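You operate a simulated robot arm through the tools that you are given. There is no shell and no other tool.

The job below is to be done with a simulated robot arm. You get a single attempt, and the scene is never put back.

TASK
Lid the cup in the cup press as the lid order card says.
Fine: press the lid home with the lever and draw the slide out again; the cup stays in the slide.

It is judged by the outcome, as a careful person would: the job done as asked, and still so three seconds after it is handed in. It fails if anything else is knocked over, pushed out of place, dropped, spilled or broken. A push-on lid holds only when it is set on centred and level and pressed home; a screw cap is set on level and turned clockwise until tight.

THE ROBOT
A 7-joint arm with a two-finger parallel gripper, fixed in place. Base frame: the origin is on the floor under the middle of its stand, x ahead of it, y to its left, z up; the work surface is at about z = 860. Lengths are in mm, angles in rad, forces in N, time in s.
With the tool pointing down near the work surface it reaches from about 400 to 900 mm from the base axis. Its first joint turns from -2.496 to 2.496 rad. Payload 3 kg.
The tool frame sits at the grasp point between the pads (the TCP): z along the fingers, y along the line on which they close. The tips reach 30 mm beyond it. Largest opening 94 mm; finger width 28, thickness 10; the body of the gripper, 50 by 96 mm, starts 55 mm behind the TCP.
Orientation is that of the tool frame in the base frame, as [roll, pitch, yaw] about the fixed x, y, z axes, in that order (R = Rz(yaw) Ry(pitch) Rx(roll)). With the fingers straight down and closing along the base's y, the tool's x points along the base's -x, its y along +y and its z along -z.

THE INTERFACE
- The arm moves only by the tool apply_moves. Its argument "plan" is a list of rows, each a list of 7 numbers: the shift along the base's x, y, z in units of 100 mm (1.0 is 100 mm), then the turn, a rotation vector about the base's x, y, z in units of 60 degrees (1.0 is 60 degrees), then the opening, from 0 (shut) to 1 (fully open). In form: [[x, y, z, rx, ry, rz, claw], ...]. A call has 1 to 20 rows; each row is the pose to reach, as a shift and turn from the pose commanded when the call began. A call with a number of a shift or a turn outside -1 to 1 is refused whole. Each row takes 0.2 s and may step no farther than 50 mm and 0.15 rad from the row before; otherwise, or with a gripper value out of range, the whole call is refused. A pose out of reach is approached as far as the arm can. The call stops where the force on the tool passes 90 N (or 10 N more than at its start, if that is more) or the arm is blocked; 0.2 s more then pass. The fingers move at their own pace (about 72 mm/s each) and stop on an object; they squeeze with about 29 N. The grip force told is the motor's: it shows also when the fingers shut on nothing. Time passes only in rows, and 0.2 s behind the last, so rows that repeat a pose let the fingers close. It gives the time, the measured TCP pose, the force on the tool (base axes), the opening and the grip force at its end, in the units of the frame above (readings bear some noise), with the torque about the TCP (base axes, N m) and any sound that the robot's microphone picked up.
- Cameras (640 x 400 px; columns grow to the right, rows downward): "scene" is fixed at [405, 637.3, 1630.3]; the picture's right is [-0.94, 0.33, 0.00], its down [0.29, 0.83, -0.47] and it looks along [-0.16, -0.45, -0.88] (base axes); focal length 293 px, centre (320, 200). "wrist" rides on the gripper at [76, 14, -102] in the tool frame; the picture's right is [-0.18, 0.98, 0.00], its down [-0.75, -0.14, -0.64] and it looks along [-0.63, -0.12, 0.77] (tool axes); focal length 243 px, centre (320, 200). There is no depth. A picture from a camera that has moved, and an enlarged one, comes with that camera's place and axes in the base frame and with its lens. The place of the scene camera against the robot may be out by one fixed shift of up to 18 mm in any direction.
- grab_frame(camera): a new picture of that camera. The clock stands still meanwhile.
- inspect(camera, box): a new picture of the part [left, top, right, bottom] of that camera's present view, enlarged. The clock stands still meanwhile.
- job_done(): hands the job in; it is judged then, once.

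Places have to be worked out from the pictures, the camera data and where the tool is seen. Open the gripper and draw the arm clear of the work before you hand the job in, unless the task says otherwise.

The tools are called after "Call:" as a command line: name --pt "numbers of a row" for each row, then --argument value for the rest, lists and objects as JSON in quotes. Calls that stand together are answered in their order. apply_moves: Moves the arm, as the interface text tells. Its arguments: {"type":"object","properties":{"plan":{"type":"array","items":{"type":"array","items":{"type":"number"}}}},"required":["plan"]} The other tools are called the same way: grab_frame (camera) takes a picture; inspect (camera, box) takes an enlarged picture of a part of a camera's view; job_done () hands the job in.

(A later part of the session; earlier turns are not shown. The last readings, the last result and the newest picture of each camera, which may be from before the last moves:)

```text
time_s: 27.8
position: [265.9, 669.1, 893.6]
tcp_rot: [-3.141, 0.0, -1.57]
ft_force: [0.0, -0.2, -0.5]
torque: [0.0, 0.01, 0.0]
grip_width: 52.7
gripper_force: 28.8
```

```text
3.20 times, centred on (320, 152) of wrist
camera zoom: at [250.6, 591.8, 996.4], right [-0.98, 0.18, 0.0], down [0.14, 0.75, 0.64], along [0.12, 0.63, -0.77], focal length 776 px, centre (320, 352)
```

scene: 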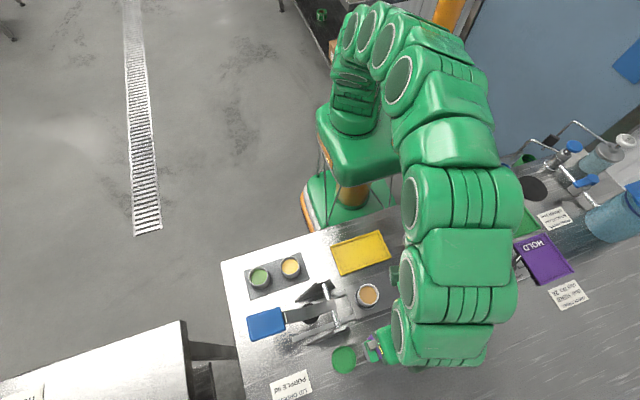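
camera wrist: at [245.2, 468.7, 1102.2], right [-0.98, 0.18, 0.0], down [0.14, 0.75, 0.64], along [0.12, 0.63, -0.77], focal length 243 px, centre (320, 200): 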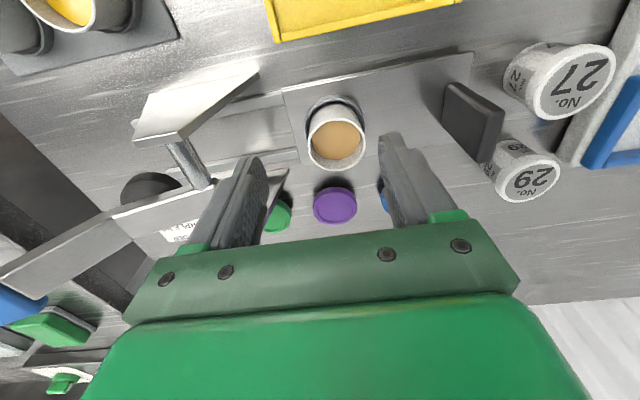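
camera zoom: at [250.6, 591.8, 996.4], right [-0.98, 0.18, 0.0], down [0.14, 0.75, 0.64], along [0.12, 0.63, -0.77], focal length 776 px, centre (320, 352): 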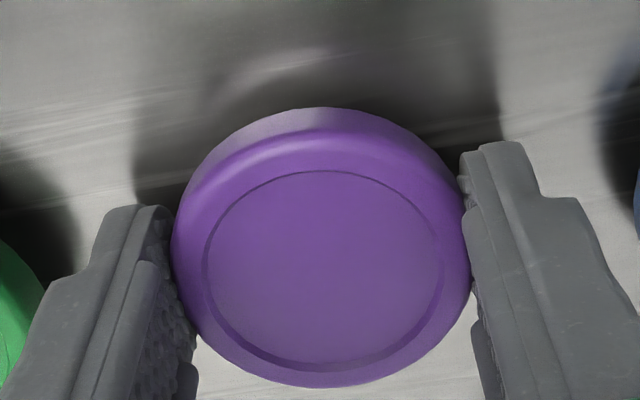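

Lid is gripped (52.7 mm, 28.8 N). I lift straight up 100 mm and check that it stays level.

Call:
apply_moves --pt "0 0 0.05 0 0 0 0.5" --pt "0 0 0.2 0 0 0 0.5" --pt "0 0 0.45 0 0 0 0.5" --pt "0 0 0.7 0 0 0 0.5" --pt "0 0 0.9 0 0 0 0.5" --pt "0 0 0.9 0 0 0 0.5"

Call:
inspect --camera "wrist" --box '[220, 90, 420, 215]'

Call:
grab_frame --camera "scene"

```text
time_s: 29.2
position: [263.3, 669.9, 984.1]
tcp_rot: [3.141, -0.001, -1.572]
ft_force: [0.4, 0.5, 0.3]
torque: [-0.01, 0.0, -0.02]
grip_width: 53.0
gripper_force: 29.2
```

```text
3.20 times, centred on (320, 152) of wrist
camera zoom: at [247.3, 592.5, 1086.6], right [-0.98, 0.18, 0.0], down [0.14, 0.75, 0.64], along [0.12, 0.63, -0.77], focal length 776 px, centre (320, 352)
```

zoom: 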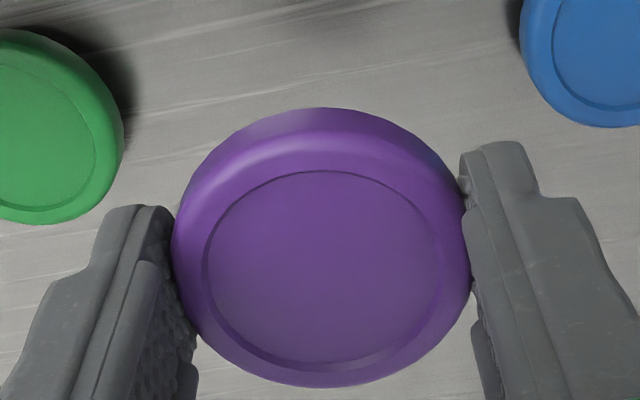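

```text
taken
```

scene: 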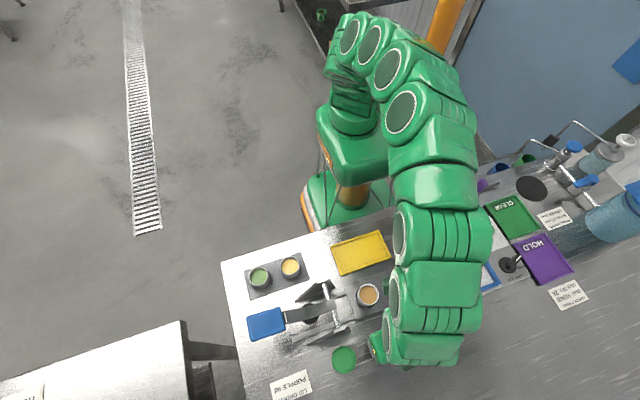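

The lid is held firmly and unchanged relative to the camera. I move over the cup: target camera (234.8, 483.7), i.e. shift (-12.5, -108.8).

Call:
apply_moves --pt "-0.02 -0.15 0 0 0 0 0.5" --pt "-0.05 -0.4 0 0 0 0 0.5" --pt "-0.08 -0.65 0 0 0 0 0.5" --pt "-0.1 -0.85 0 0 0 0 0.5" --pt "-0.12 -0.95 0 0 0 0 0.5" --pt "-0.12 -0.95 0 0 0 0 0.5"

Call:
apply_moves --pt "0 -0.08 0 0 0 0 0.5" --pt "0 -0.138 0 0 0 0 0.5" --pt "0 -0.138 0 0 0 0 0.5" --pt "0 -0.138 0 0 0 0 0.5" --pt "0 -0.138 0 0 0 0 0.5"

Call:
grab_frame --camera "wrist"

Call:
inspect --camera "wrist" --box '[220, 90, 420, 215]'

```text
time_s: 30.6
position: [253.4, 574.4, 983.5]
tcp_rot: [3.141, -0.003, -1.571]
ft_force: [-0.8, 0.3, -0.2]
torque: [0.04, -0.01, 0.03]
grip_width: 53.0
gripper_force: 28.8
```

```text
time_s: 31.8
position: [254.0, 560.1, 983.1]
tcp_rot: [3.141, 0.0, -1.571]
ft_force: [0.4, 0.7, 0.6]
torque: [0.01, -0.02, -0.03]
grip_width: 53.2
gripper_force: 28.8
```

```text
taken
camera wrist: at [238.8, 483.5, 1085.3], right [-0.98, 0.18, 0.0], down [0.14, 0.75, 0.64], along [0.12, 0.63, -0.77], focal length 243 px, centre (320, 200)
```

wrist: 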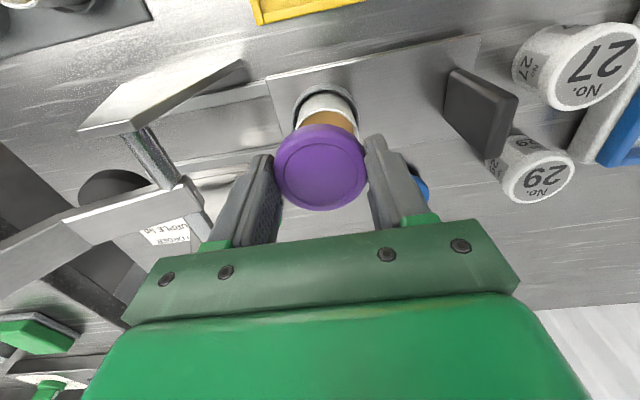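

```text
3.20 times, centred on (320, 152) of wrist
camera zoom: at [238.8, 483.5, 1085.3], right [-0.98, 0.18, 0.0], down [0.14, 0.75, 0.64], along [0.12, 0.63, -0.77], focal length 776 px, centre (320, 352)
```

zoom: 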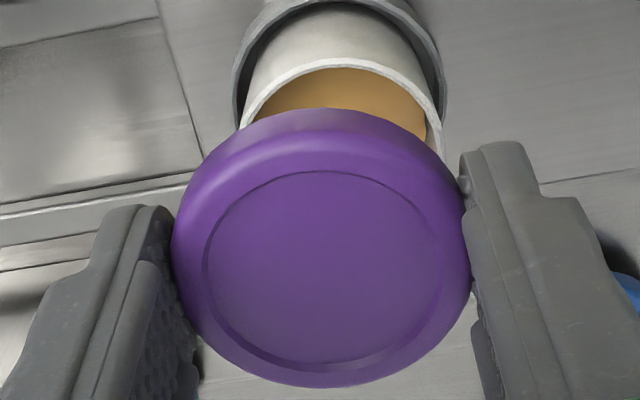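

The arm sits 4 mm too far in +x (camera 238.8 vs 234.7); I correct x and lower 18 mm to just above the rim.

Call:
apply_moves --pt "-0.042 0.002 0 0 0 0 0.5" --pt "-0.042 0.002 -0.05 0 0 0 0.5" --pt "-0.042 0.002 -0.12 0 0 0 0.5" --pt "-0.042 0.002 -0.18 0 0 0 0.5" --pt "-0.042 0.002 -0.18 0 0 0 0.5" --pt "-0.042 0.002 -0.18 0 0 0 0.5"

Call:
grab_frame --camera "wrist"

Call:
inspect --camera "wrist" --box '[220, 90, 420, 215]'

Call:
inspect --camera "scene" --box '[300, 250, 440, 340]'

```text
time_s: 33.2
position: [250.6, 558.3, 965.7]
tcp_rot: [-3.141, -0.001, -1.572]
ft_force: [0.3, -0.2, 0.0]
torque: [0.0, 0.02, 0.02]
grip_width: 53.2
gripper_force: 28.9
```

```text
taken
camera wrist: at [233.9, 482.0, 1068.1], right [-0.98, 0.18, 0.0], down [0.14, 0.75, 0.64], along [0.12, 0.63, -0.77], focal length 243 px, centre (320, 200)
```

wrist: 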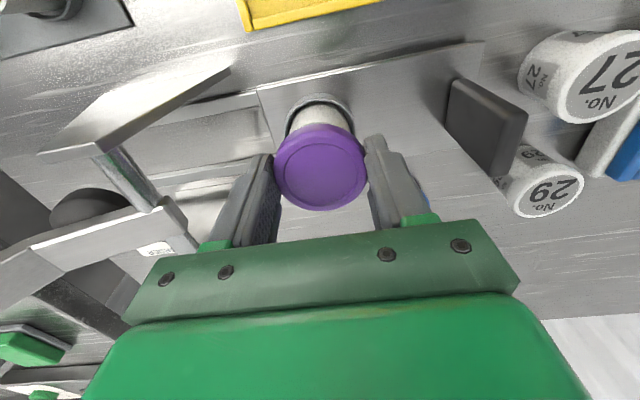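

```text
3.20 times, centred on (320, 152) of wrist
camera zoom: at [233.9, 482.0, 1068.1], right [-0.98, 0.18, 0.0], down [0.14, 0.75, 0.64], along [0.12, 0.63, -0.77], focal length 776 px, centre (320, 352)
```

zoom: 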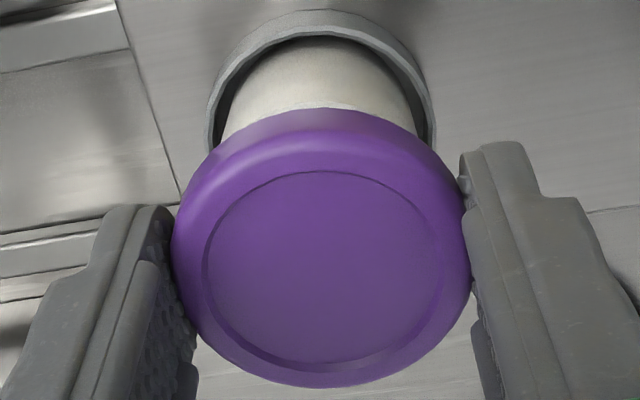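

```text
4.44 times, centred on (370, 295) of scene
camera zoom: at [405.0, 637.3, 1630.3], right [-0.94, 0.33, 0.0], down [0.29, 0.83, -0.47], along [-0.16, -0.45, -0.88], focal length 1302 px, centre (98, -222)
```

zoom: 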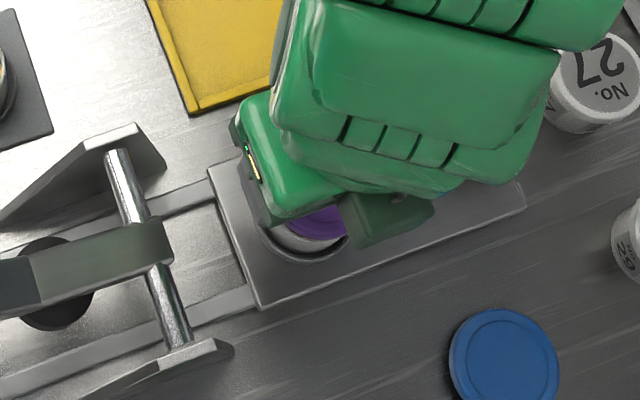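

Need +0.8 in x and +1.7 in y. I correct and lower another 5 mm.

Call:
apply_moves --pt "0.008 0.017 0 0 0 0 0.5" --pt "0.008 0.017 -0.03 0 0 0 0.5" --pt "0.008 0.017 -0.05 0 0 0 0.5" --pt "0.008 0.017 -0.05 0 0 0 0.5" --pt "0.008 0.017 -0.05 0 0 0 0.5"

Call:
inspect --camera "wrist" --box '[220, 70, 420, 195]'

```text
time_s: 34.4
position: [251.2, 561.1, 962.6]
tcp_rot: [3.141, 0.0, -1.571]
ft_force: [-0.1, 0.5, 0.1]
torque: [-0.02, -0.02, -0.02]
grip_width: 53.0
gripper_force: 28.9
```

```text
3.20 times, centred on (320, 132) of wrist
camera zoom: at [235.3, 484.2, 1064.0], right [-0.98, 0.18, 0.0], down [0.14, 0.75, 0.64], along [0.12, 0.63, -0.77], focal length 776 px, centre (320, 416)
```

zoom: 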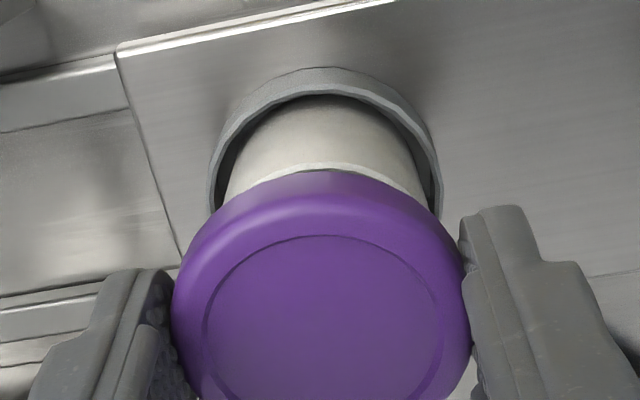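

Now at (235.3, 484.2), within 0.6 mm of target. I apply that small correction and lower 4 mm more, watching force.

Call:
apply_moves --pt "-0.005 -0.004 -0.02 0 0 0 0.5" --pt "-0.005 -0.004 -0.04 0 0 0 0.5" --pt "-0.005 -0.004 -0.04 0 0 0 0.5" --pt "-0.005 -0.004 -0.04 0 0 0 0.5"

Call:
inspect --camera "wrist" --box '[220, 70, 420, 195]'

```text
time_s: 35.4
position: [249.0, 561.4, 957.0]
tcp_rot: [3.141, 0.001, -1.57]
ft_force: [0.1, 0.8, -1.1]
torque: [0.0, 0.01, 0.01]
grip_width: 53.1
gripper_force: 28.9
```

```text
3.20 times, centred on (320, 132) of wrist
camera zoom: at [233.8, 484.4, 1058.7], right [-0.98, 0.18, 0.0], down [0.14, 0.75, 0.64], along [0.12, 0.63, -0.77], focal length 776 px, centre (320, 416)
```

zoom: 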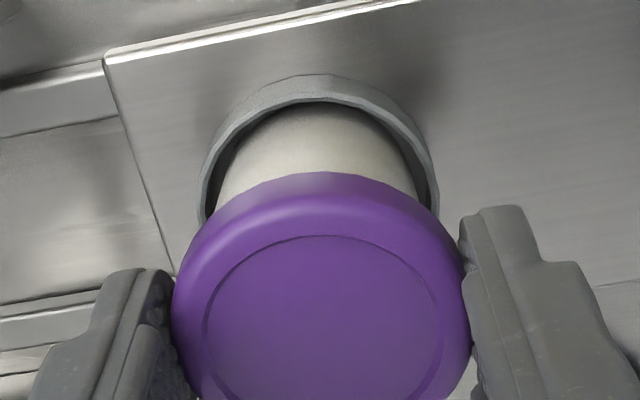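

Off by (-0.9, +0.7) and no contact yet. I correct and lower 2 mm.

Call:
apply_moves --pt "0.008 -0.006 0 0 0 0 0.5" --pt "0.008 -0.006 -0.02 0 0 0 0.5" --pt "0.008 -0.006 -0.02 0 0 0 0.5" --pt "0.008 -0.006 -0.02 0 0 0 0.5"

Call:
inspect --camera "wrist" --box '[220, 70, 420, 195]'

```text
time_s: 36.4
position: [249.9, 561.5, 954.5]
tcp_rot: [-3.141, 0.001, -1.571]
ft_force: [0.1, 0.5, -0.1]
torque: [-0.01, 0.0, 0.0]
grip_width: 53.2
gripper_force: 29.1
```

```text
3.20 times, centred on (320, 132) of wrist
camera zoom: at [235.0, 483.9, 1056.8], right [-0.98, 0.18, 0.0], down [0.14, 0.75, 0.64], along [0.12, 0.63, -0.77], focal length 776 px, centre (320, 416)
```

zoom: 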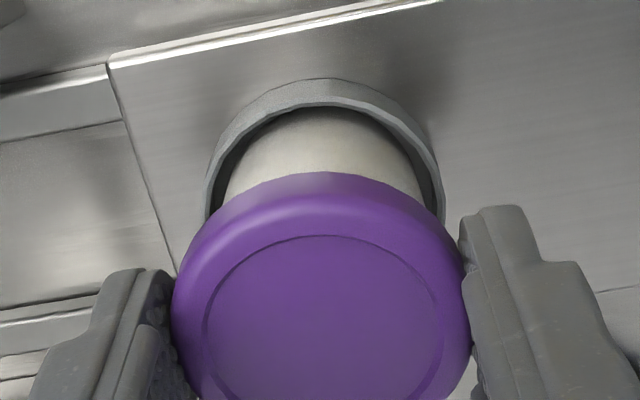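

Centred within 0.3 mm. I keep lowering in 2 mm steps, watching for vertical force.

Call:
apply_moves --pt "0 0 -0.01 0 0 0 0.5" --pt "0 0 -0.02 0 0 0 0.5" --pt "0 0 -0.02 0 0 0 0.5"

Call:
inspect --camera "wrist" --box '[220, 70, 420, 195]'

```text
time_s: 37.2
position: [250.2, 561.6, 952.8]
tcp_rot: [-3.141, 0.0, -1.57]
ft_force: [1.2, -0.2, -0.1]
torque: [0.0, 0.03, -0.04]
grip_width: 53.1
gripper_force: 28.8
```

```text
3.20 times, centred on (320, 132) of wrist
camera zoom: at [234.7, 484.5, 1054.6], right [-0.98, 0.18, 0.0], down [0.14, 0.75, 0.64], along [0.12, 0.63, -0.77], focal length 776 px, centre (320, 416)
```

zoom: 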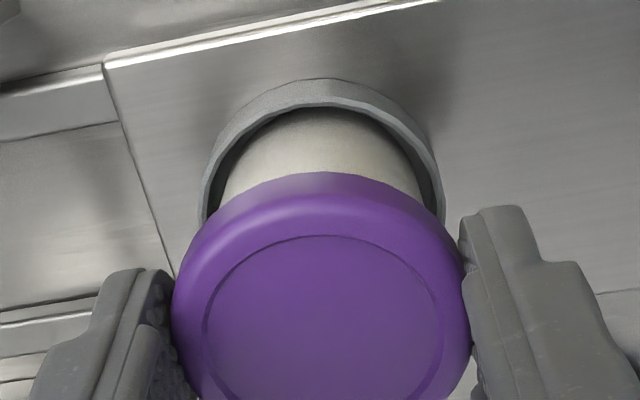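

Still no contact at lid top ≈ 938; y drifted +0.8. I correct and lower 2 mm more.

Call:
apply_moves --pt "0 -0.006 -0.01 0 0 0 0.5" --pt "0 -0.006 -0.02 0 0 0 0.5" --pt "0 -0.006 -0.02 0 0 0 0.5"

Call:
inspect --camera "wrist" --box '[220, 70, 420, 195]'

```text
time_s: 38.0
position: [250.2, 561.2, 950.3]
tcp_rot: [-3.141, 0.0, -1.573]
ft_force: [-0.4, 0.2, -0.4]
torque: [-0.03, 0.0, -0.03]
grip_width: 53.4
gripper_force: 29.0
```

```text
3.20 times, centred on (320, 132) of wrist
camera zoom: at [235.0, 483.2, 1053.1], right [-0.98, 0.18, 0.0], down [0.14, 0.75, 0.64], along [0.12, 0.63, -0.77], focal length 776 px, centre (320, 416)
```

zoom: 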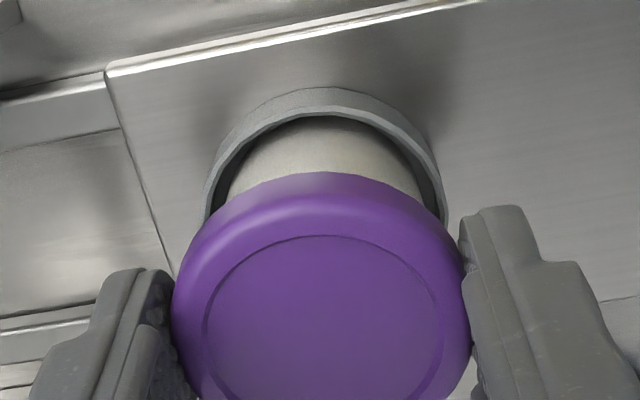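

Still no contact (lid top ≈ 936.5). Continuing down another 2 mm.

Call:
apply_moves --pt "0 0.003 -0.01 0 0 0 0.5" --pt "0 0.003 -0.02 0 0 0 0.5" --pt "0 0.003 -0.02 0 0 0 0.5"

Call:
inspect --camera "wrist" --box '[220, 70, 420, 195]'

```text
time_s: 38.8
position: [250.3, 561.6, 948.0]
tcp_rot: [3.141, -0.001, -1.57]
ft_force: [-0.1, -0.1, 0.4]
torque: [0.05, 0.0, 0.02]
grip_width: 53.2
gripper_force: 29.2
```

```text
3.20 times, centred on (320, 132) of wrist
camera zoom: at [235.3, 484.2, 1050.6], right [-0.98, 0.18, 0.0], down [0.14, 0.75, 0.64], along [0.12, 0.63, -0.77], focal length 776 px, centre (320, 416)
```

zoom: 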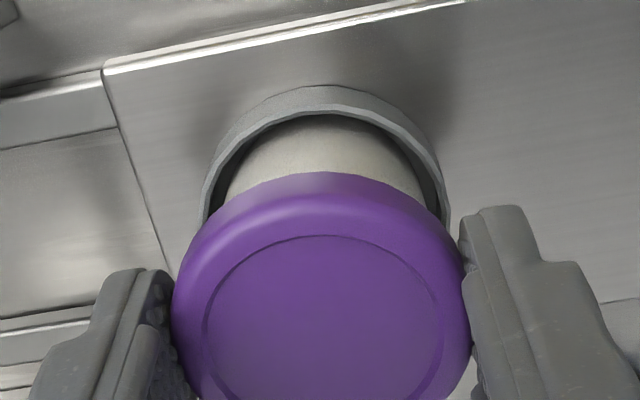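

Lid top ≈ 934, no contact. Small correction and 2 mm more.

Call:
apply_moves --pt "-0.004 -0.003 -0.01 0 0 0 0.5" --pt "-0.004 -0.003 -0.02 0 0 0 0.5" --pt "-0.004 -0.003 -0.02 0 0 0 0.5"

Call:
inspect --camera "wrist" --box '[220, 70, 420, 195]'

```text
time_s: 39.6
position: [249.3, 561.7, 946.4]
tcp_rot: [3.142, -0.001, -1.571]
ft_force: [0.2, 3.3, 5.3]
torque: [0.15, -0.02, -0.03]
grip_width: 52.9
gripper_force: 29.1
```

```text
3.20 times, centred on (320, 132) of wrist
camera zoom: at [234.6, 483.4, 1049.2], right [-0.98, 0.18, 0.0], down [0.14, 0.75, 0.64], along [0.12, 0.63, -0.77], focal length 776 px, centre (320, 416)
```

zoom: 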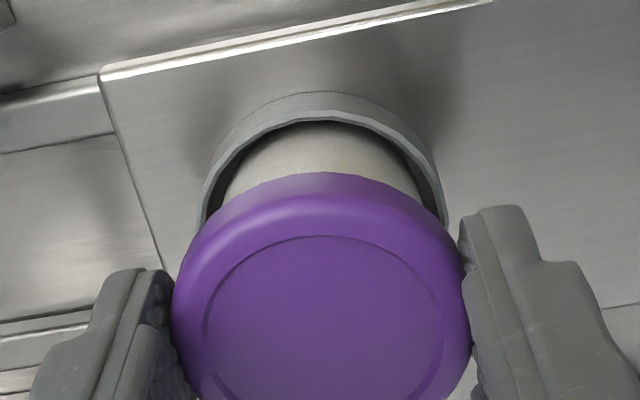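

Contact: Fz 5.3 N, Fy 3.3 N, lid top ≈ 932.6. The +y push hints the lid is slightly toward -y of the cup, so I shift +0.8 mm in y to see it relax.

Call:
apply_moves --pt "0 0.008 0 0 0 0 0.5" --pt "0 0.008 0 0 0 0 0.5" --pt "0 0.008 0 0 0 0 0.5"

Call:
inspect --camera "wrist" --box '[220, 70, 420, 195]'

```text
time_s: 40.4
position: [250.3, 561.9, 947.8]
tcp_rot: [-3.141, -0.001, -1.57]
ft_force: [1.0, -2.5, 5.7]
torque: [-0.08, 0.02, 0.02]
grip_width: 53.4
gripper_force: 29.1
```

```text
3.20 times, centred on (320, 132) of wrist
camera zoom: at [234.9, 484.3, 1049.1], right [-0.98, 0.18, 0.0], down [0.14, 0.75, 0.64], along [0.12, 0.63, -0.77], focal length 776 px, centre (320, 416)
```

zoom: 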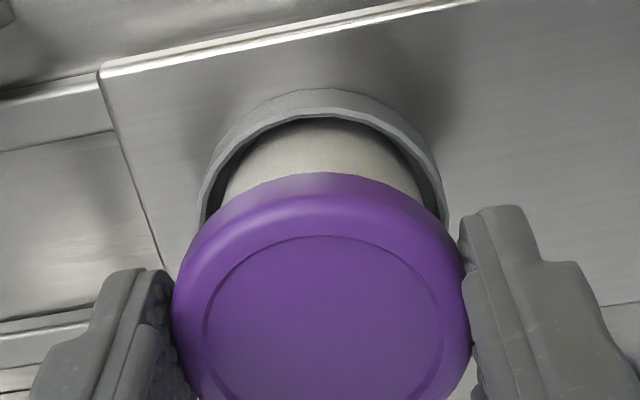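

Fy flipped to -2.5 N with torque near zero, so that's just friction about a centred, level seat. I release by opening the fingers gently.

Call:
apply_moves --pt "0 -0.003 0 0 0 0 0.5" --pt "0 -0.003 0 0 0 0 0.6" --pt "0 -0.003 0 0 0 0 0.65" --pt "0 -0.003 0 0 0 0 0.7" --pt "0 -0.003 0 0 0 0 0.75" --pt "0 -0.003 0 0 0 0 0.75"

Call:
inspect --camera "wrist" --box '[220, 70, 420, 195]'

```text
time_s: 41.8
position: [249.6, 561.7, 946.0]
tcp_rot: [3.141, -0.001, -1.571]
ft_force: [-0.1, -0.5, -0.8]
torque: [0.02, 0.01, 0.01]
grip_width: 70.3
gripper_force: 0.0
```

```text
3.20 times, centred on (320, 132) of wrist
camera zoom: at [234.2, 483.8, 1049.0], right [-0.98, 0.18, 0.0], down [0.14, 0.75, 0.64], along [0.12, 0.63, -0.77], focal length 776 px, centre (320, 416)
```

zoom: 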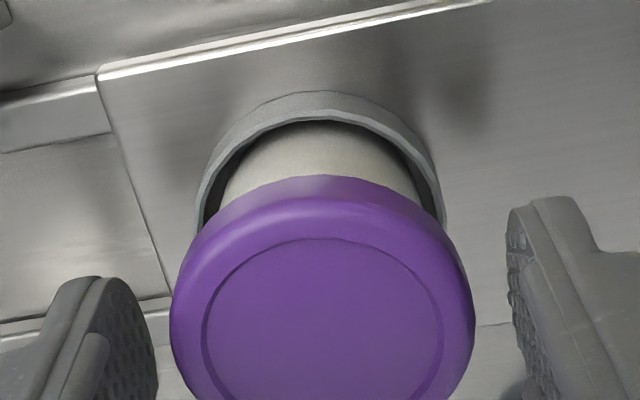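

The lid rests on the cup. I rise straight up and view it from above and from the scene camera.

Call:
apply_moves --pt "0 0 0.1 0 0 0 0.75" --pt "0 0 0.3 0 0 0 0.75" --pt "0 0 0.55 0 0 0 0.75" --pt "0 0 0.8 0 0 0 0.75" --pt "0 0 0.9 0 0 0 0.75"

Call:
grab_frame --camera "wrist"

Call:
inspect --camera "wrist" --box '[240, 40, 400, 140]'

Call:
inspect --camera "scene" --box '[300, 250, 440, 340]'

```text
time_s: 43.0
position: [250.1, 562.2, 1034.1]
tcp_rot: [-3.141, 0.0, -1.568]
ft_force: [0.1, 0.2, -0.1]
torque: [0.01, 0.04, -0.01]
grip_width: 70.7
gripper_force: 0.1
```

```text
taken
camera wrist: at [233.9, 483.9, 1136.2], right [-0.98, 0.18, 0.0], down [0.14, 0.75, 0.64], along [0.12, 0.63, -0.77], focal length 243 px, centre (320, 200)
```

wrist: 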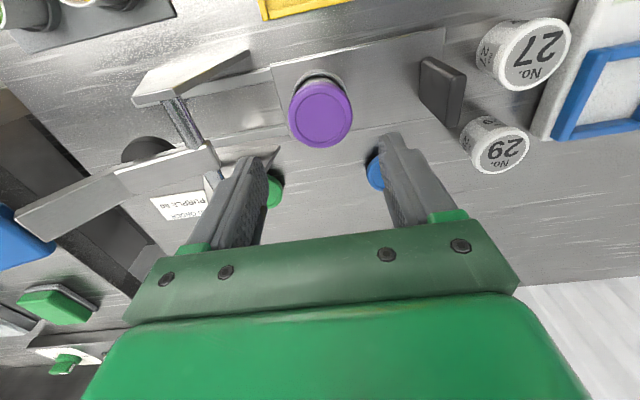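

```text
4.00 times, centred on (320, 90) of wrist
camera zoom: at [233.9, 483.9, 1136.2], right [-0.98, 0.18, 0.0], down [0.14, 0.75, 0.64], along [0.12, 0.63, -0.77], focal length 970 px, centre (320, 640)
```

zoom: 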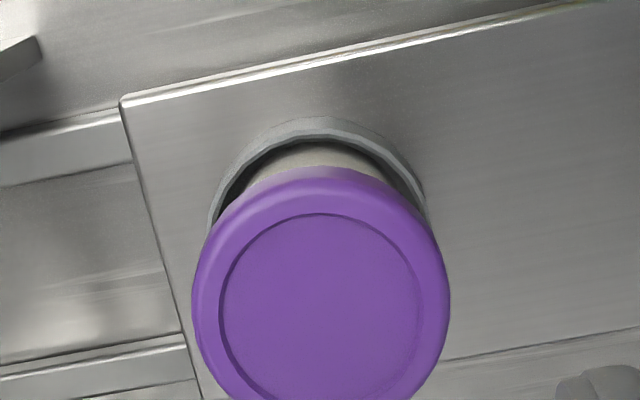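

```text
4.44 times, centred on (370, 295) of scene
camera zoom: at [405.0, 637.3, 1630.3], right [-0.94, 0.33, 0.0], down [0.29, 0.83, -0.47], along [-0.16, -0.45, -0.88], focal length 1302 px, centre (98, -222)
```

zoom: 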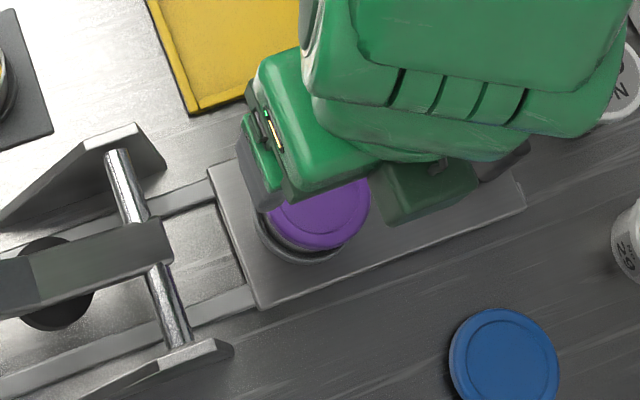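

Lid looks centred and level. Next is the slide: cups 27/29 stand close behind the handle, so I check the handle, those cups, and the pivot/lever geometry in detail before gripping.

Call:
inspect --camera "wrist" --box '[100, 50, 300, 175]'

Call:
inspect --camera "wrist" --box '[400, 10, 580, 122.5]'

```text
3.20 times, centred on (200, 112) of wrist
camera zoom: at [233.9, 483.9, 1136.2], right [-0.98, 0.18, 0.0], down [0.14, 0.75, 0.64], along [0.12, 0.63, -0.77], focal length 776 px, centre (704, 480)
```

zoom: 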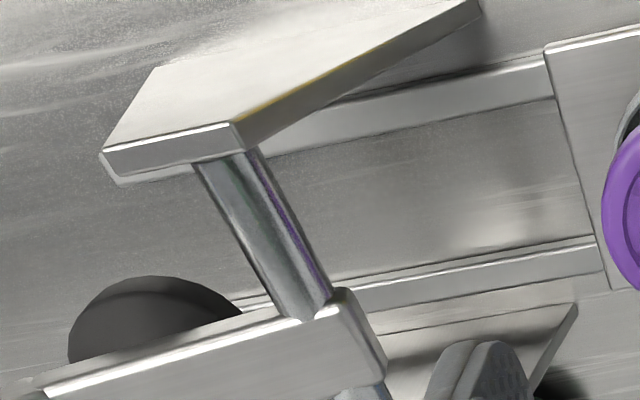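

```text
3.56 times, centred on (490, 66) of wrist
camera zoom: at [233.9, 483.9, 1136.2], right [-0.98, 0.18, 0.0], down [0.14, 0.75, 0.64], along [0.12, 0.63, -0.77], focal length 863 px, centre (-284, 676)
```

zoom: 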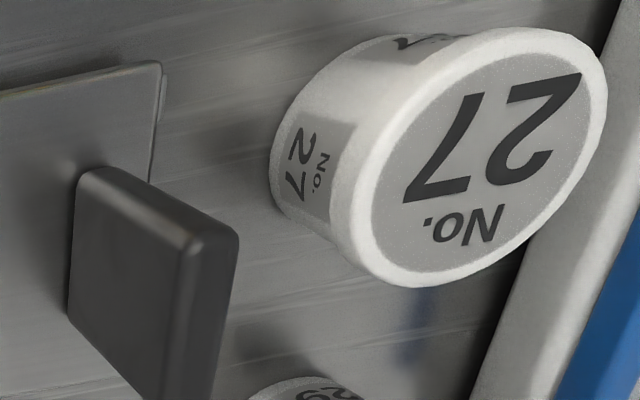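

Handle: x ≈ 136–146.5, y ≈ 544–580, top z ≈ 941.5. Cup 27's edge is near x ≈ 110–115, so there is room for a finger behind the handle. I move above the handle with a 24 mm opening, offset to y ≈ 567.

Call:
apply_moves --pt "-0.25 0.02 0 0 0 0 0.5" --pt "-0.5 0.04 0 0 0 0 0.3" --pt "-0.75 0.06 0 0 0 0 0.255" --pt "-1.0 0.07 0 0 0 0 0.255"

Call:
apply_moves --pt "-0.06 0 -0.1 0 0 0 0.255" --pt "-0.06 0 -0.3 0 0 0 0.255" --pt "-0.06 0 -0.45 0 0 0 0.255" --pt "-0.06 0 -0.5 0 0 0 0.255" --pt "-0.06 0 -0.5 0 0 0 0.255" --pt "-0.06 0 -0.5 0 0 0 0.255"

Call:
grab_frame --camera "wrist"

Call:
inspect --camera "wrist" --box '[220, 70, 420, 195]'

Call:
grab_frame --camera "scene"

```text
time_s: 44.0
position: [151.2, 570.4, 1035.4]
tcp_rot: [3.14, 0.003, -1.57]
ft_force: [-0.4, -0.3, -0.4]
torque: [-0.01, 0.0, 0.01]
grip_width: 24.0
gripper_force: 0.1
```

```text
time_s: 45.4
position: [143.7, 567.5, 986.2]
tcp_rot: [-3.141, 0.0, -1.572]
ft_force: [0.5, 0.2, 0.2]
torque: [0.02, 0.0, 0.01]
grip_width: 23.8
gripper_force: 0.0
```

```text
taken
camera wrist: at [129.2, 491.0, 1089.2], right [-0.98, 0.18, 0.0], down [0.14, 0.75, 0.64], along [0.12, 0.63, -0.77], focal length 243 px, centre (320, 200)
```

wrist: 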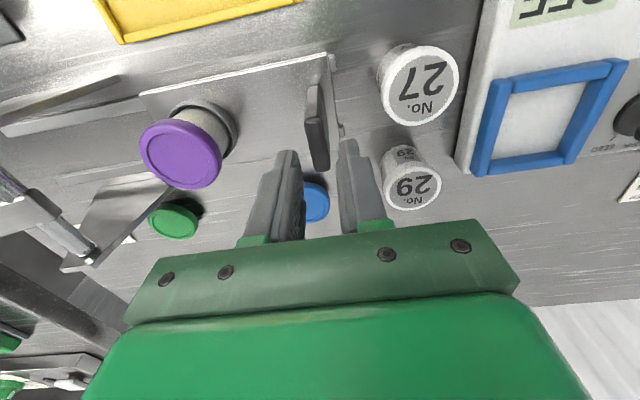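

```text
3.20 times, centred on (320, 132) of wrist
camera zoom: at [129.2, 491.0, 1089.2], right [-0.98, 0.18, 0.0], down [0.14, 0.75, 0.64], along [0.12, 0.63, -0.77], focal length 776 px, centre (320, 416)
```

zoom: 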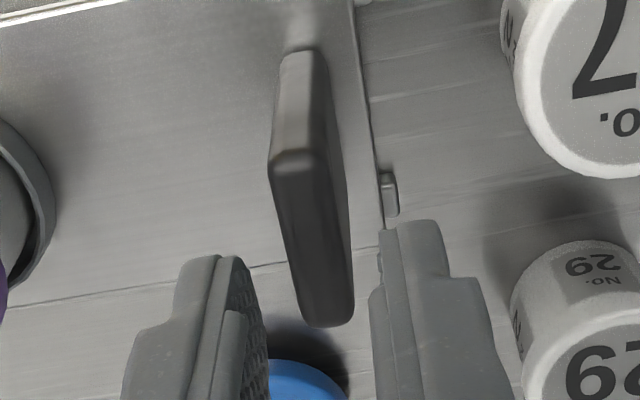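

```text
taken
```

scene: 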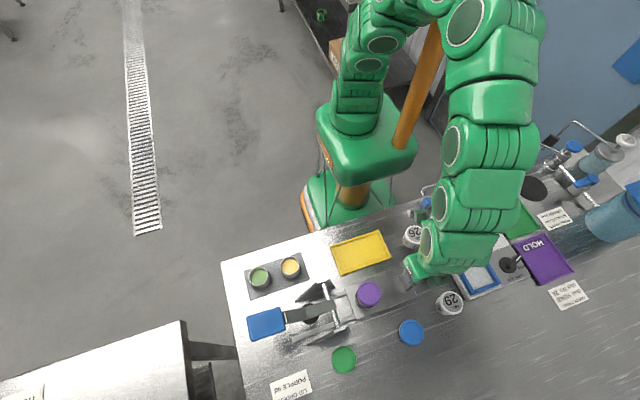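

Handle sits between the fingers; its centre is about 1.4 mm further +x. I correct and descend to grip height (TCP z ≈ 948), watching force.

Call:
apply_moves --pt "0.014 0 0 0 0 0 0.255" --pt "0.014 0 -0.1 0 0 0 0.255" --pt "0.014 0 -0.2 0 0 0 0.255" --pt "0.014 0 -0.3 0 0 0 0.255" --pt "0.014 0 -0.36 0 0 0 0.255" --pt "0.014 0 -0.38 0 0 0 0.255" --pt "0.014 0 -0.38 0 0 0 0.255"

Call:
inspect --camera "wrist" --box '[220, 90, 420, 215]'

```text
time_s: 47.0
position: [145.6, 566.9, 948.2]
tcp_rot: [-3.141, 0.001, -1.57]
ft_force: [0.1, 0.0, 0.8]
torque: [0.02, 0.01, -0.04]
grip_width: 23.8
gripper_force: 0.0
```

```text
3.20 times, centred on (320, 152) of wrist
camera zoom: at [130.6, 490.1, 1050.5], right [-0.98, 0.18, 0.0], down [0.14, 0.75, 0.64], along [0.12, 0.63, -0.77], focal length 776 px, centre (320, 352)
```

zoom: 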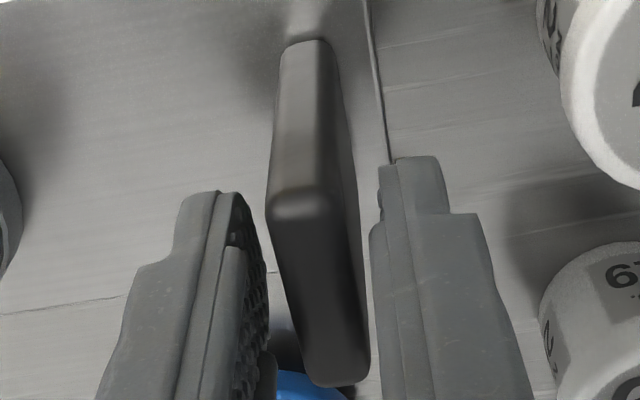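

The fingers straddle the handle. I close on it.

Call:
apply_moves --pt "0 0 0 0 0 0 0.2" --pt "0 0 0 0 0 0 0.15" --pt "0 0 0 0 0 0 0.1" --pt "0 0 0 0 0 0 0.05" --pt "0 0 0 0 0 0 0.05"

Call:
inspect --camera "wrist" --box '[220, 90, 420, 215]'

```text
time_s: 48.2
position: [145.0, 567.3, 948.3]
tcp_rot: [3.141, 0.0, -1.571]
ft_force: [0.9, -1.0, -1.5]
torque: [0.18, -0.01, -0.02]
grip_width: 16.4
gripper_force: 45.2
```

```text
3.20 times, centred on (320, 152) of wrist
camera zoom: at [130.6, 490.1, 1050.5], right [-0.98, 0.18, 0.0], down [0.14, 0.75, 0.64], along [0.12, 0.63, -0.77], focal length 776 px, centre (320, 352)
```

zoom: 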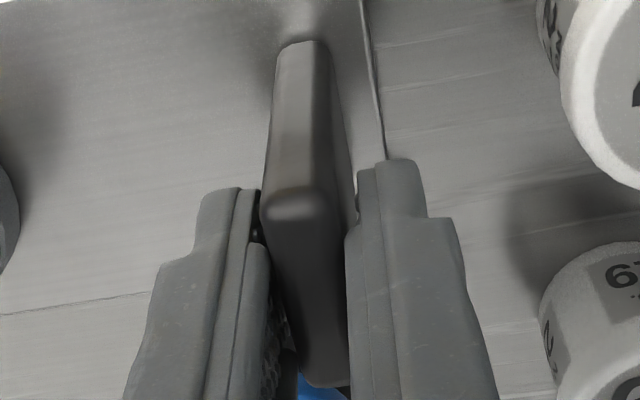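

Handle is gripped (16.4 mm). I push the slide in slowly along +x, first 40 mm, checking forces.

Call:
apply_moves --pt "0.02 0 0 0 0 0 0.05" --pt "0.05 0 0 0 0 0 0.05" --pt "0.1 0 0 0 0 0 0.05" --pt "0.16 0 0 0 0 0 0.05" --pt "0.22 0 0 0 0 0 0.05" --pt "0.28 0 0 0 0 0 0.05" --pt "0.34 0 0 0 0 0 0.05" --pt "0.38 0 0 0 0 0 0.05" --pt "0.4 0 0 0 0 0 0.05"

Call:
grab_frame --camera "wrist"

Call:
grab_frame --camera "scene"

```text
time_s: 50.2
position: [185.3, 568.2, 948.3]
tcp_rot: [3.141, -0.004, -1.57]
ft_force: [-1.8, -17.9, -26.9]
torque: [-0.3, 0.0, -0.04]
grip_width: 16.1
gripper_force: 44.8
```

```text
taken
camera wrist: at [170.4, 490.3, 1051.3], right [-0.98, 0.18, 0.0], down [0.14, 0.76, 0.64], along [0.12, 0.63, -0.77], focal length 243 px, centre (320, 200)
```

wrist: 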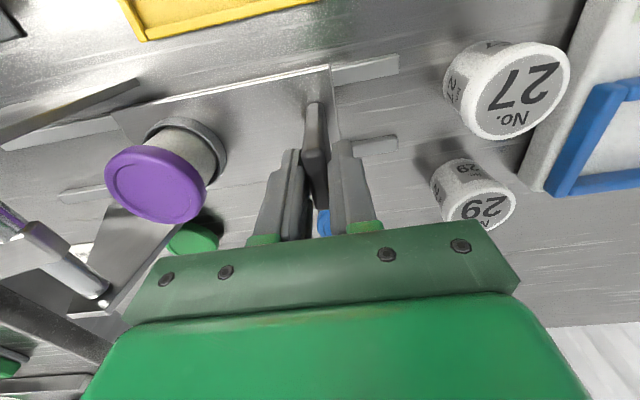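

```text
taken
```

scene: 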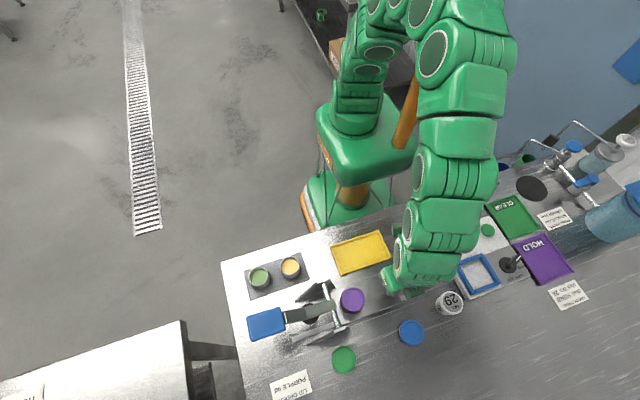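

Slide moved 40 mm with only ~2 N along x, but the grip transmits side loads (-18 N y, -27 N z) from arm drift. I ease those off with a small -y/-z correction and then loosen the fingers so I push with the rear finger only.

Call:
apply_moves --pt "0 -0.01 -0.01 0 0 0 0.05" --pt "0 -0.02 -0.02 0 0 0 0.05" --pt "0 -0.02 -0.025 0 0 0 0.05" --pt "0 -0.02 -0.025 0 0 0 0.05"

```text
time_s: 51.2
position: [184.9, 567.9, 948.2]
tcp_rot: [-3.141, 0.006, -1.571]
ft_force: [0.0, 5.5, 32.9]
torque: [0.09, 0.19, -0.12]
grip_width: 16.4
gripper_force: 45.1
```

Stiffness is ~24 N/mm in z, ~12 N/mm in y. I back off +1.35 mm z and +0.45 mm y to null the loads, then loosen to about 22 mm.

Call:
apply_moves --pt "0 0.0045 0.0135 0 0 0 0.05" --pt "0 0.0045 0.0135 0 0 0 0.05"

Call:
apply_moves --pt "0 0 0 0 0 0 0.15" --pt "0 0 0 0 0 0 0.22" --pt "0 0 0 0 0 0 0.235" --pt "0 0 0 0 0 0 0.235"

Call:
inspect --camera "wrist" --box '[220, 90, 420, 215]'

```text
time_s: 51.8
position: [186.0, 567.7, 947.8]
tcp_rot: [-3.141, 0.002, -1.57]
ft_force: [-0.5, 10.9, 23.3]
torque: [0.52, 0.01, 0.0]
grip_width: 16.1
gripper_force: 45.2
```

```text
time_s: 52.8
position: [185.4, 567.5, 947.2]
tcp_rot: [3.141, -0.001, -1.571]
ft_force: [0.1, 0.7, 0.0]
torque: [0.01, -0.04, -0.03]
grip_width: 21.9
gripper_force: 0.0
```

```text
3.20 times, centred on (320, 152) of wrist
camera zoom: at [170.5, 489.6, 1049.9], right [-0.98, 0.18, 0.0], down [0.14, 0.75, 0.64], along [0.12, 0.63, -0.77], focal length 776 px, centre (320, 352)
```

zoom: 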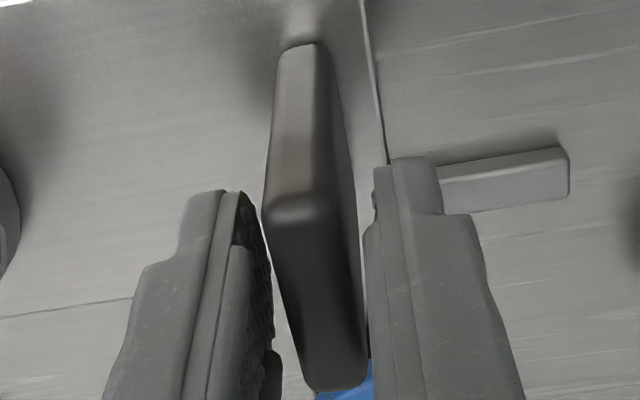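

Loads are gone. Now I push with the rear finger, another 60 mm slowly.

Call:
apply_moves --pt "0.02 0 0 0 0 0 0.235" --pt "0.04 0 0 0 0 0 0.235" --pt "0.07 0 0 0 0 0 0.235" --pt "0.11 0 0 0 0 0 0.235" --pt "0.16 0 0 0 0 0 0.235" --pt "0.21 0 0 0 0 0 0.235" --pt "0.26 0 0 0 0 0 0.235" --pt "0.31 0 0 0 0 0 0.235" --pt "0.36 0 0 0 0 0 0.235" --pt "0.41 0 0 0 0 0 0.235" --pt "0.46 0 0 0 0 0 0.235" --pt "0.51 0 0 0 0 0 0.235" --pt "0.55 0 0 0 0 0 0.235" --pt "0.58 0 0 0 0 0 0.235" --pt "0.6 0 0 0 0 0 0.235"

Call:
grab_frame --camera "wrist"

Call:
inspect --camera "scene" --box '[235, 250, 435, 375]'

```text
time_s: 56.0
position: [246.7, 564.8, 947.9]
tcp_rot: [-3.141, -0.002, -1.571]
ft_force: [-0.5, -0.6, -1.3]
torque: [0.0, 0.0, 0.0]
grip_width: 22.6
gripper_force: 0.8
```

```text
taken
camera wrist: at [230.2, 487.6, 1050.3], right [-0.98, 0.18, 0.0], down [0.14, 0.75, 0.64], along [0.12, 0.63, -0.77], focal length 243 px, centre (320, 200)
```

wrist: 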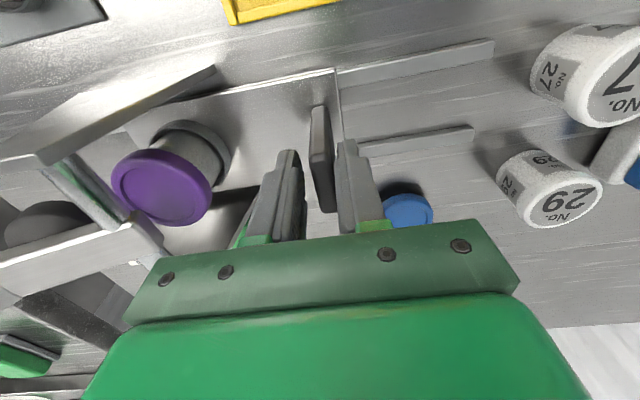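

```text
3.20 times, centred on (335, 312) of scene
camera zoom: at [405.0, 637.3, 1630.3], right [-0.94, 0.33, 0.0], down [0.29, 0.83, -0.47], along [-0.16, -0.45, -0.88], focal length 938 px, centre (272, -160)
```

zoom: 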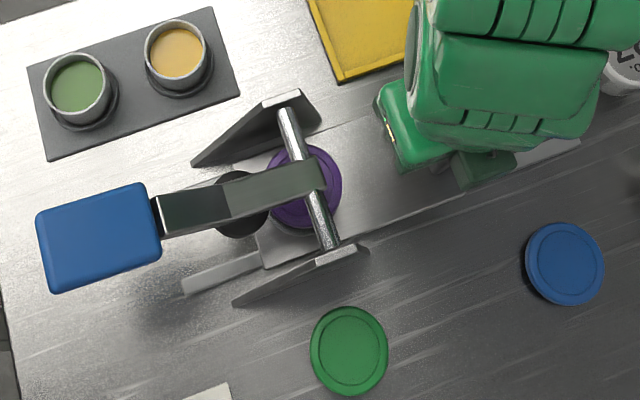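

Going well; lid is passing under the pivot bar with clearance. I push 36 mm more, then go in small steps looking for the stop.

Call:
apply_moves --pt "0.02 0 0 0 0 0 0.235" --pt "0.05 0 0 0 0 0 0.235" --pt "0.09 0 0 0 0 0 0.235" --pt "0.13 0 0 0 0 0 0.235" --pt "0.17 0 0 0 0 0 0.235" --pt "0.21 0 0 0 0 0 0.235" --pt "0.25 0 0 0 0 0 0.235" --pt "0.29 0 0 0 0 0 0.235" --pt "0.32 0 0 0 0 0 0.235" --pt "0.34 0 0 0 0 0 0.235" --pt "0.36 0 0 0 0 0 0.235"

Call:
grab_frame --camera "wrist"

Call:
inspect --camera "scene" --box '[235, 250, 435, 375]'

```text
time_s: 58.4
position: [282.1, 565.7, 946.4]
tcp_rot: [3.141, 0.002, -1.57]
ft_force: [-0.7, 0.0, 0.8]
torque: [-0.02, 0.0, 0.0]
grip_width: 22.2
gripper_force: 0.2
```

```text
taken
camera wrist: at [266.5, 488.3, 1048.9], right [-0.98, 0.18, 0.0], down [0.14, 0.75, 0.64], along [0.12, 0.63, -0.77], focal length 243 px, centre (320, 200)
```

wrist: 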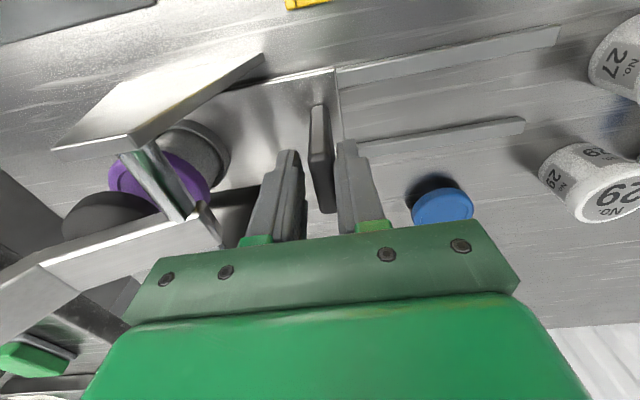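

```text
3.20 times, centred on (335, 312) of scene
camera zoom: at [405.0, 637.3, 1630.3], right [-0.94, 0.33, 0.0], down [0.29, 0.83, -0.47], along [-0.16, -0.45, -0.88], focal length 938 px, centre (272, -160)
```

zoom: 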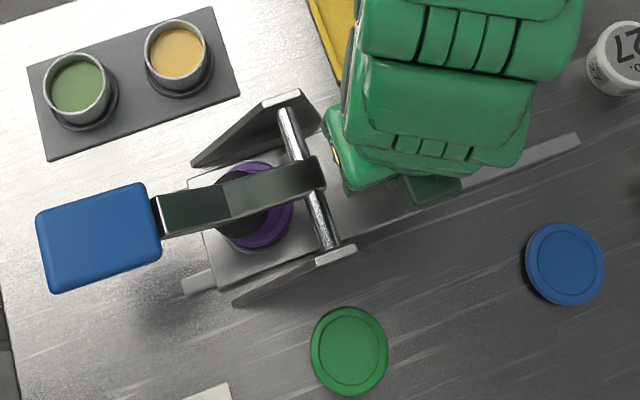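

About 9 mm left by my estimate. I go in 2-mm rows and watch Fx.

Call:
apply_moves --pt "0.015 0 0 0 0 0 0.235" --pt "0.03 0 0 0 0 0 0.235" --pt "0.045 0 0 0 0 0 0.235" --pt "0.06 0 0 0 0 0 0.235"

Call:
apply_moves --pt "0.01 0 0 0 0 0 0.235" --pt "0.02 0 0 0 0 0 0.235"

Call:
apply_moves --pt "0.01 0 0 0 0 0 0.235" --pt "0.02 0 0 0 0 0 0.235"

Call:
grab_frame --camera "wrist"

Call:
inspect --camera "scene" --box '[235, 250, 435, 375]'

```text
time_s: 59.4
position: [285.9, 566.1, 947.7]
tcp_rot: [-3.141, 0.0, -1.57]
ft_force: [0.0, 0.6, -0.4]
torque: [-0.01, 0.0, 0.02]
grip_width: 22.8
gripper_force: 0.0
```

```text
time_s: 60.0
position: [288.8, 565.6, 947.4]
tcp_rot: [3.14, 0.001, -1.57]
ft_force: [-3.0, 0.8, 0.5]
torque: [0.03, 0.02, -0.01]
grip_width: 23.5
gripper_force: 2.2
```

```text
time_s: 60.6
position: [291.1, 565.5, 947.0]
tcp_rot: [3.141, 0.0, -1.57]
ft_force: [-10.5, 0.7, -2.9]
torque: [0.01, -0.06, 0.0]
grip_width: 27.9
gripper_force: 4.8
```

```text
taken
camera wrist: at [275.7, 488.7, 1049.5], right [-0.98, 0.18, 0.0], down [0.14, 0.75, 0.64], along [0.12, 0.63, -0.77], focal length 243 px, centre (320, 200)
```

wrist: 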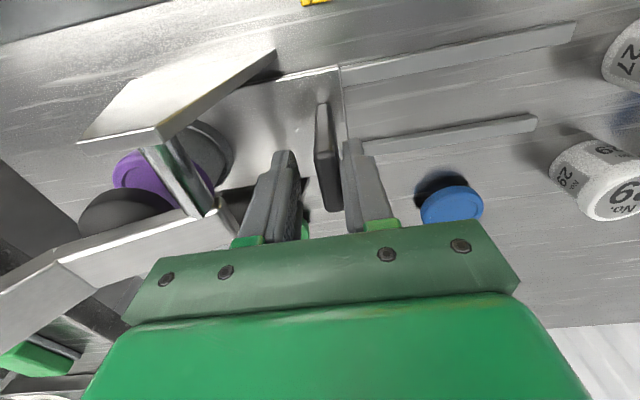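

```text
3.20 times, centred on (335, 312) of scene
camera zoom: at [405.0, 637.3, 1630.3], right [-0.94, 0.33, 0.0], down [0.29, 0.83, -0.47], along [-0.16, -0.45, -0.88], focal length 938 px, centre (272, -160)
```

zoom: 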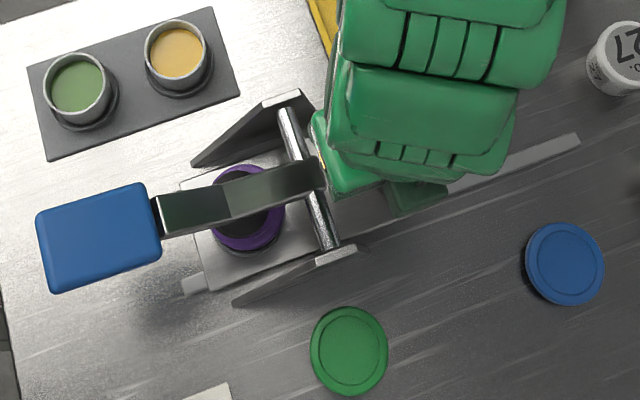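

Fx rises to -10.5 N and the finger is being pushed open: the slide has reached its stop. I check the alignment under the press head.

Call:
inspect --camera "wrist" --box '[60, 90, 260, 215]'

Call:
inspect --camera "scene" --box '[280, 280, 360, 330]'

```text
3.20 times, centred on (160, 152) of wrist
camera zoom: at [275.7, 488.7, 1049.5], right [-0.98, 0.18, 0.0], down [0.14, 0.75, 0.64], along [0.12, 0.63, -0.77], focal length 776 px, centre (832, 352)
```

zoom: 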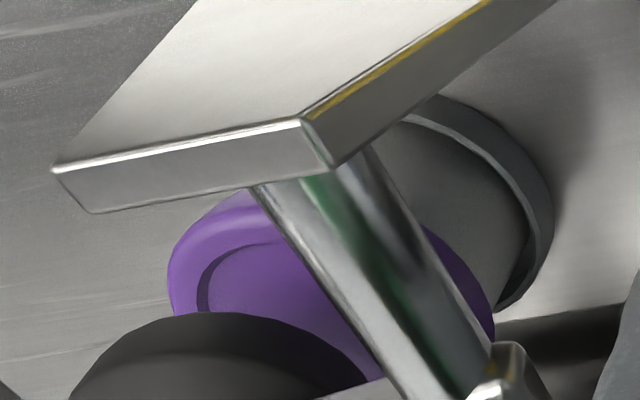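

```text
8.00 times, centred on (320, 305) of scene
camera zoom: at [405.0, 637.3, 1630.3], right [-0.94, 0.33, 0.0], down [0.29, 0.83, -0.47], along [-0.16, -0.45, -0.88], focal length 2344 px, centre (320, -640)
```

zoom: 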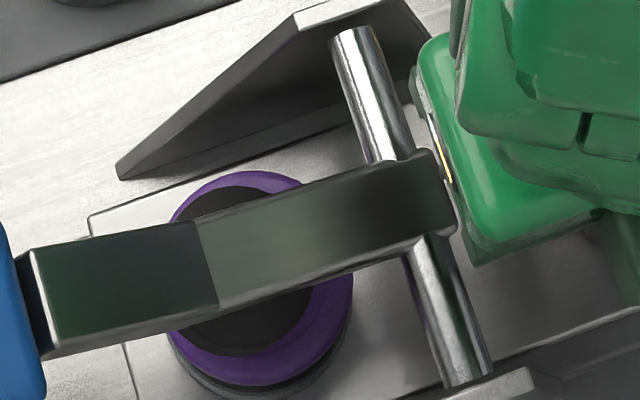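

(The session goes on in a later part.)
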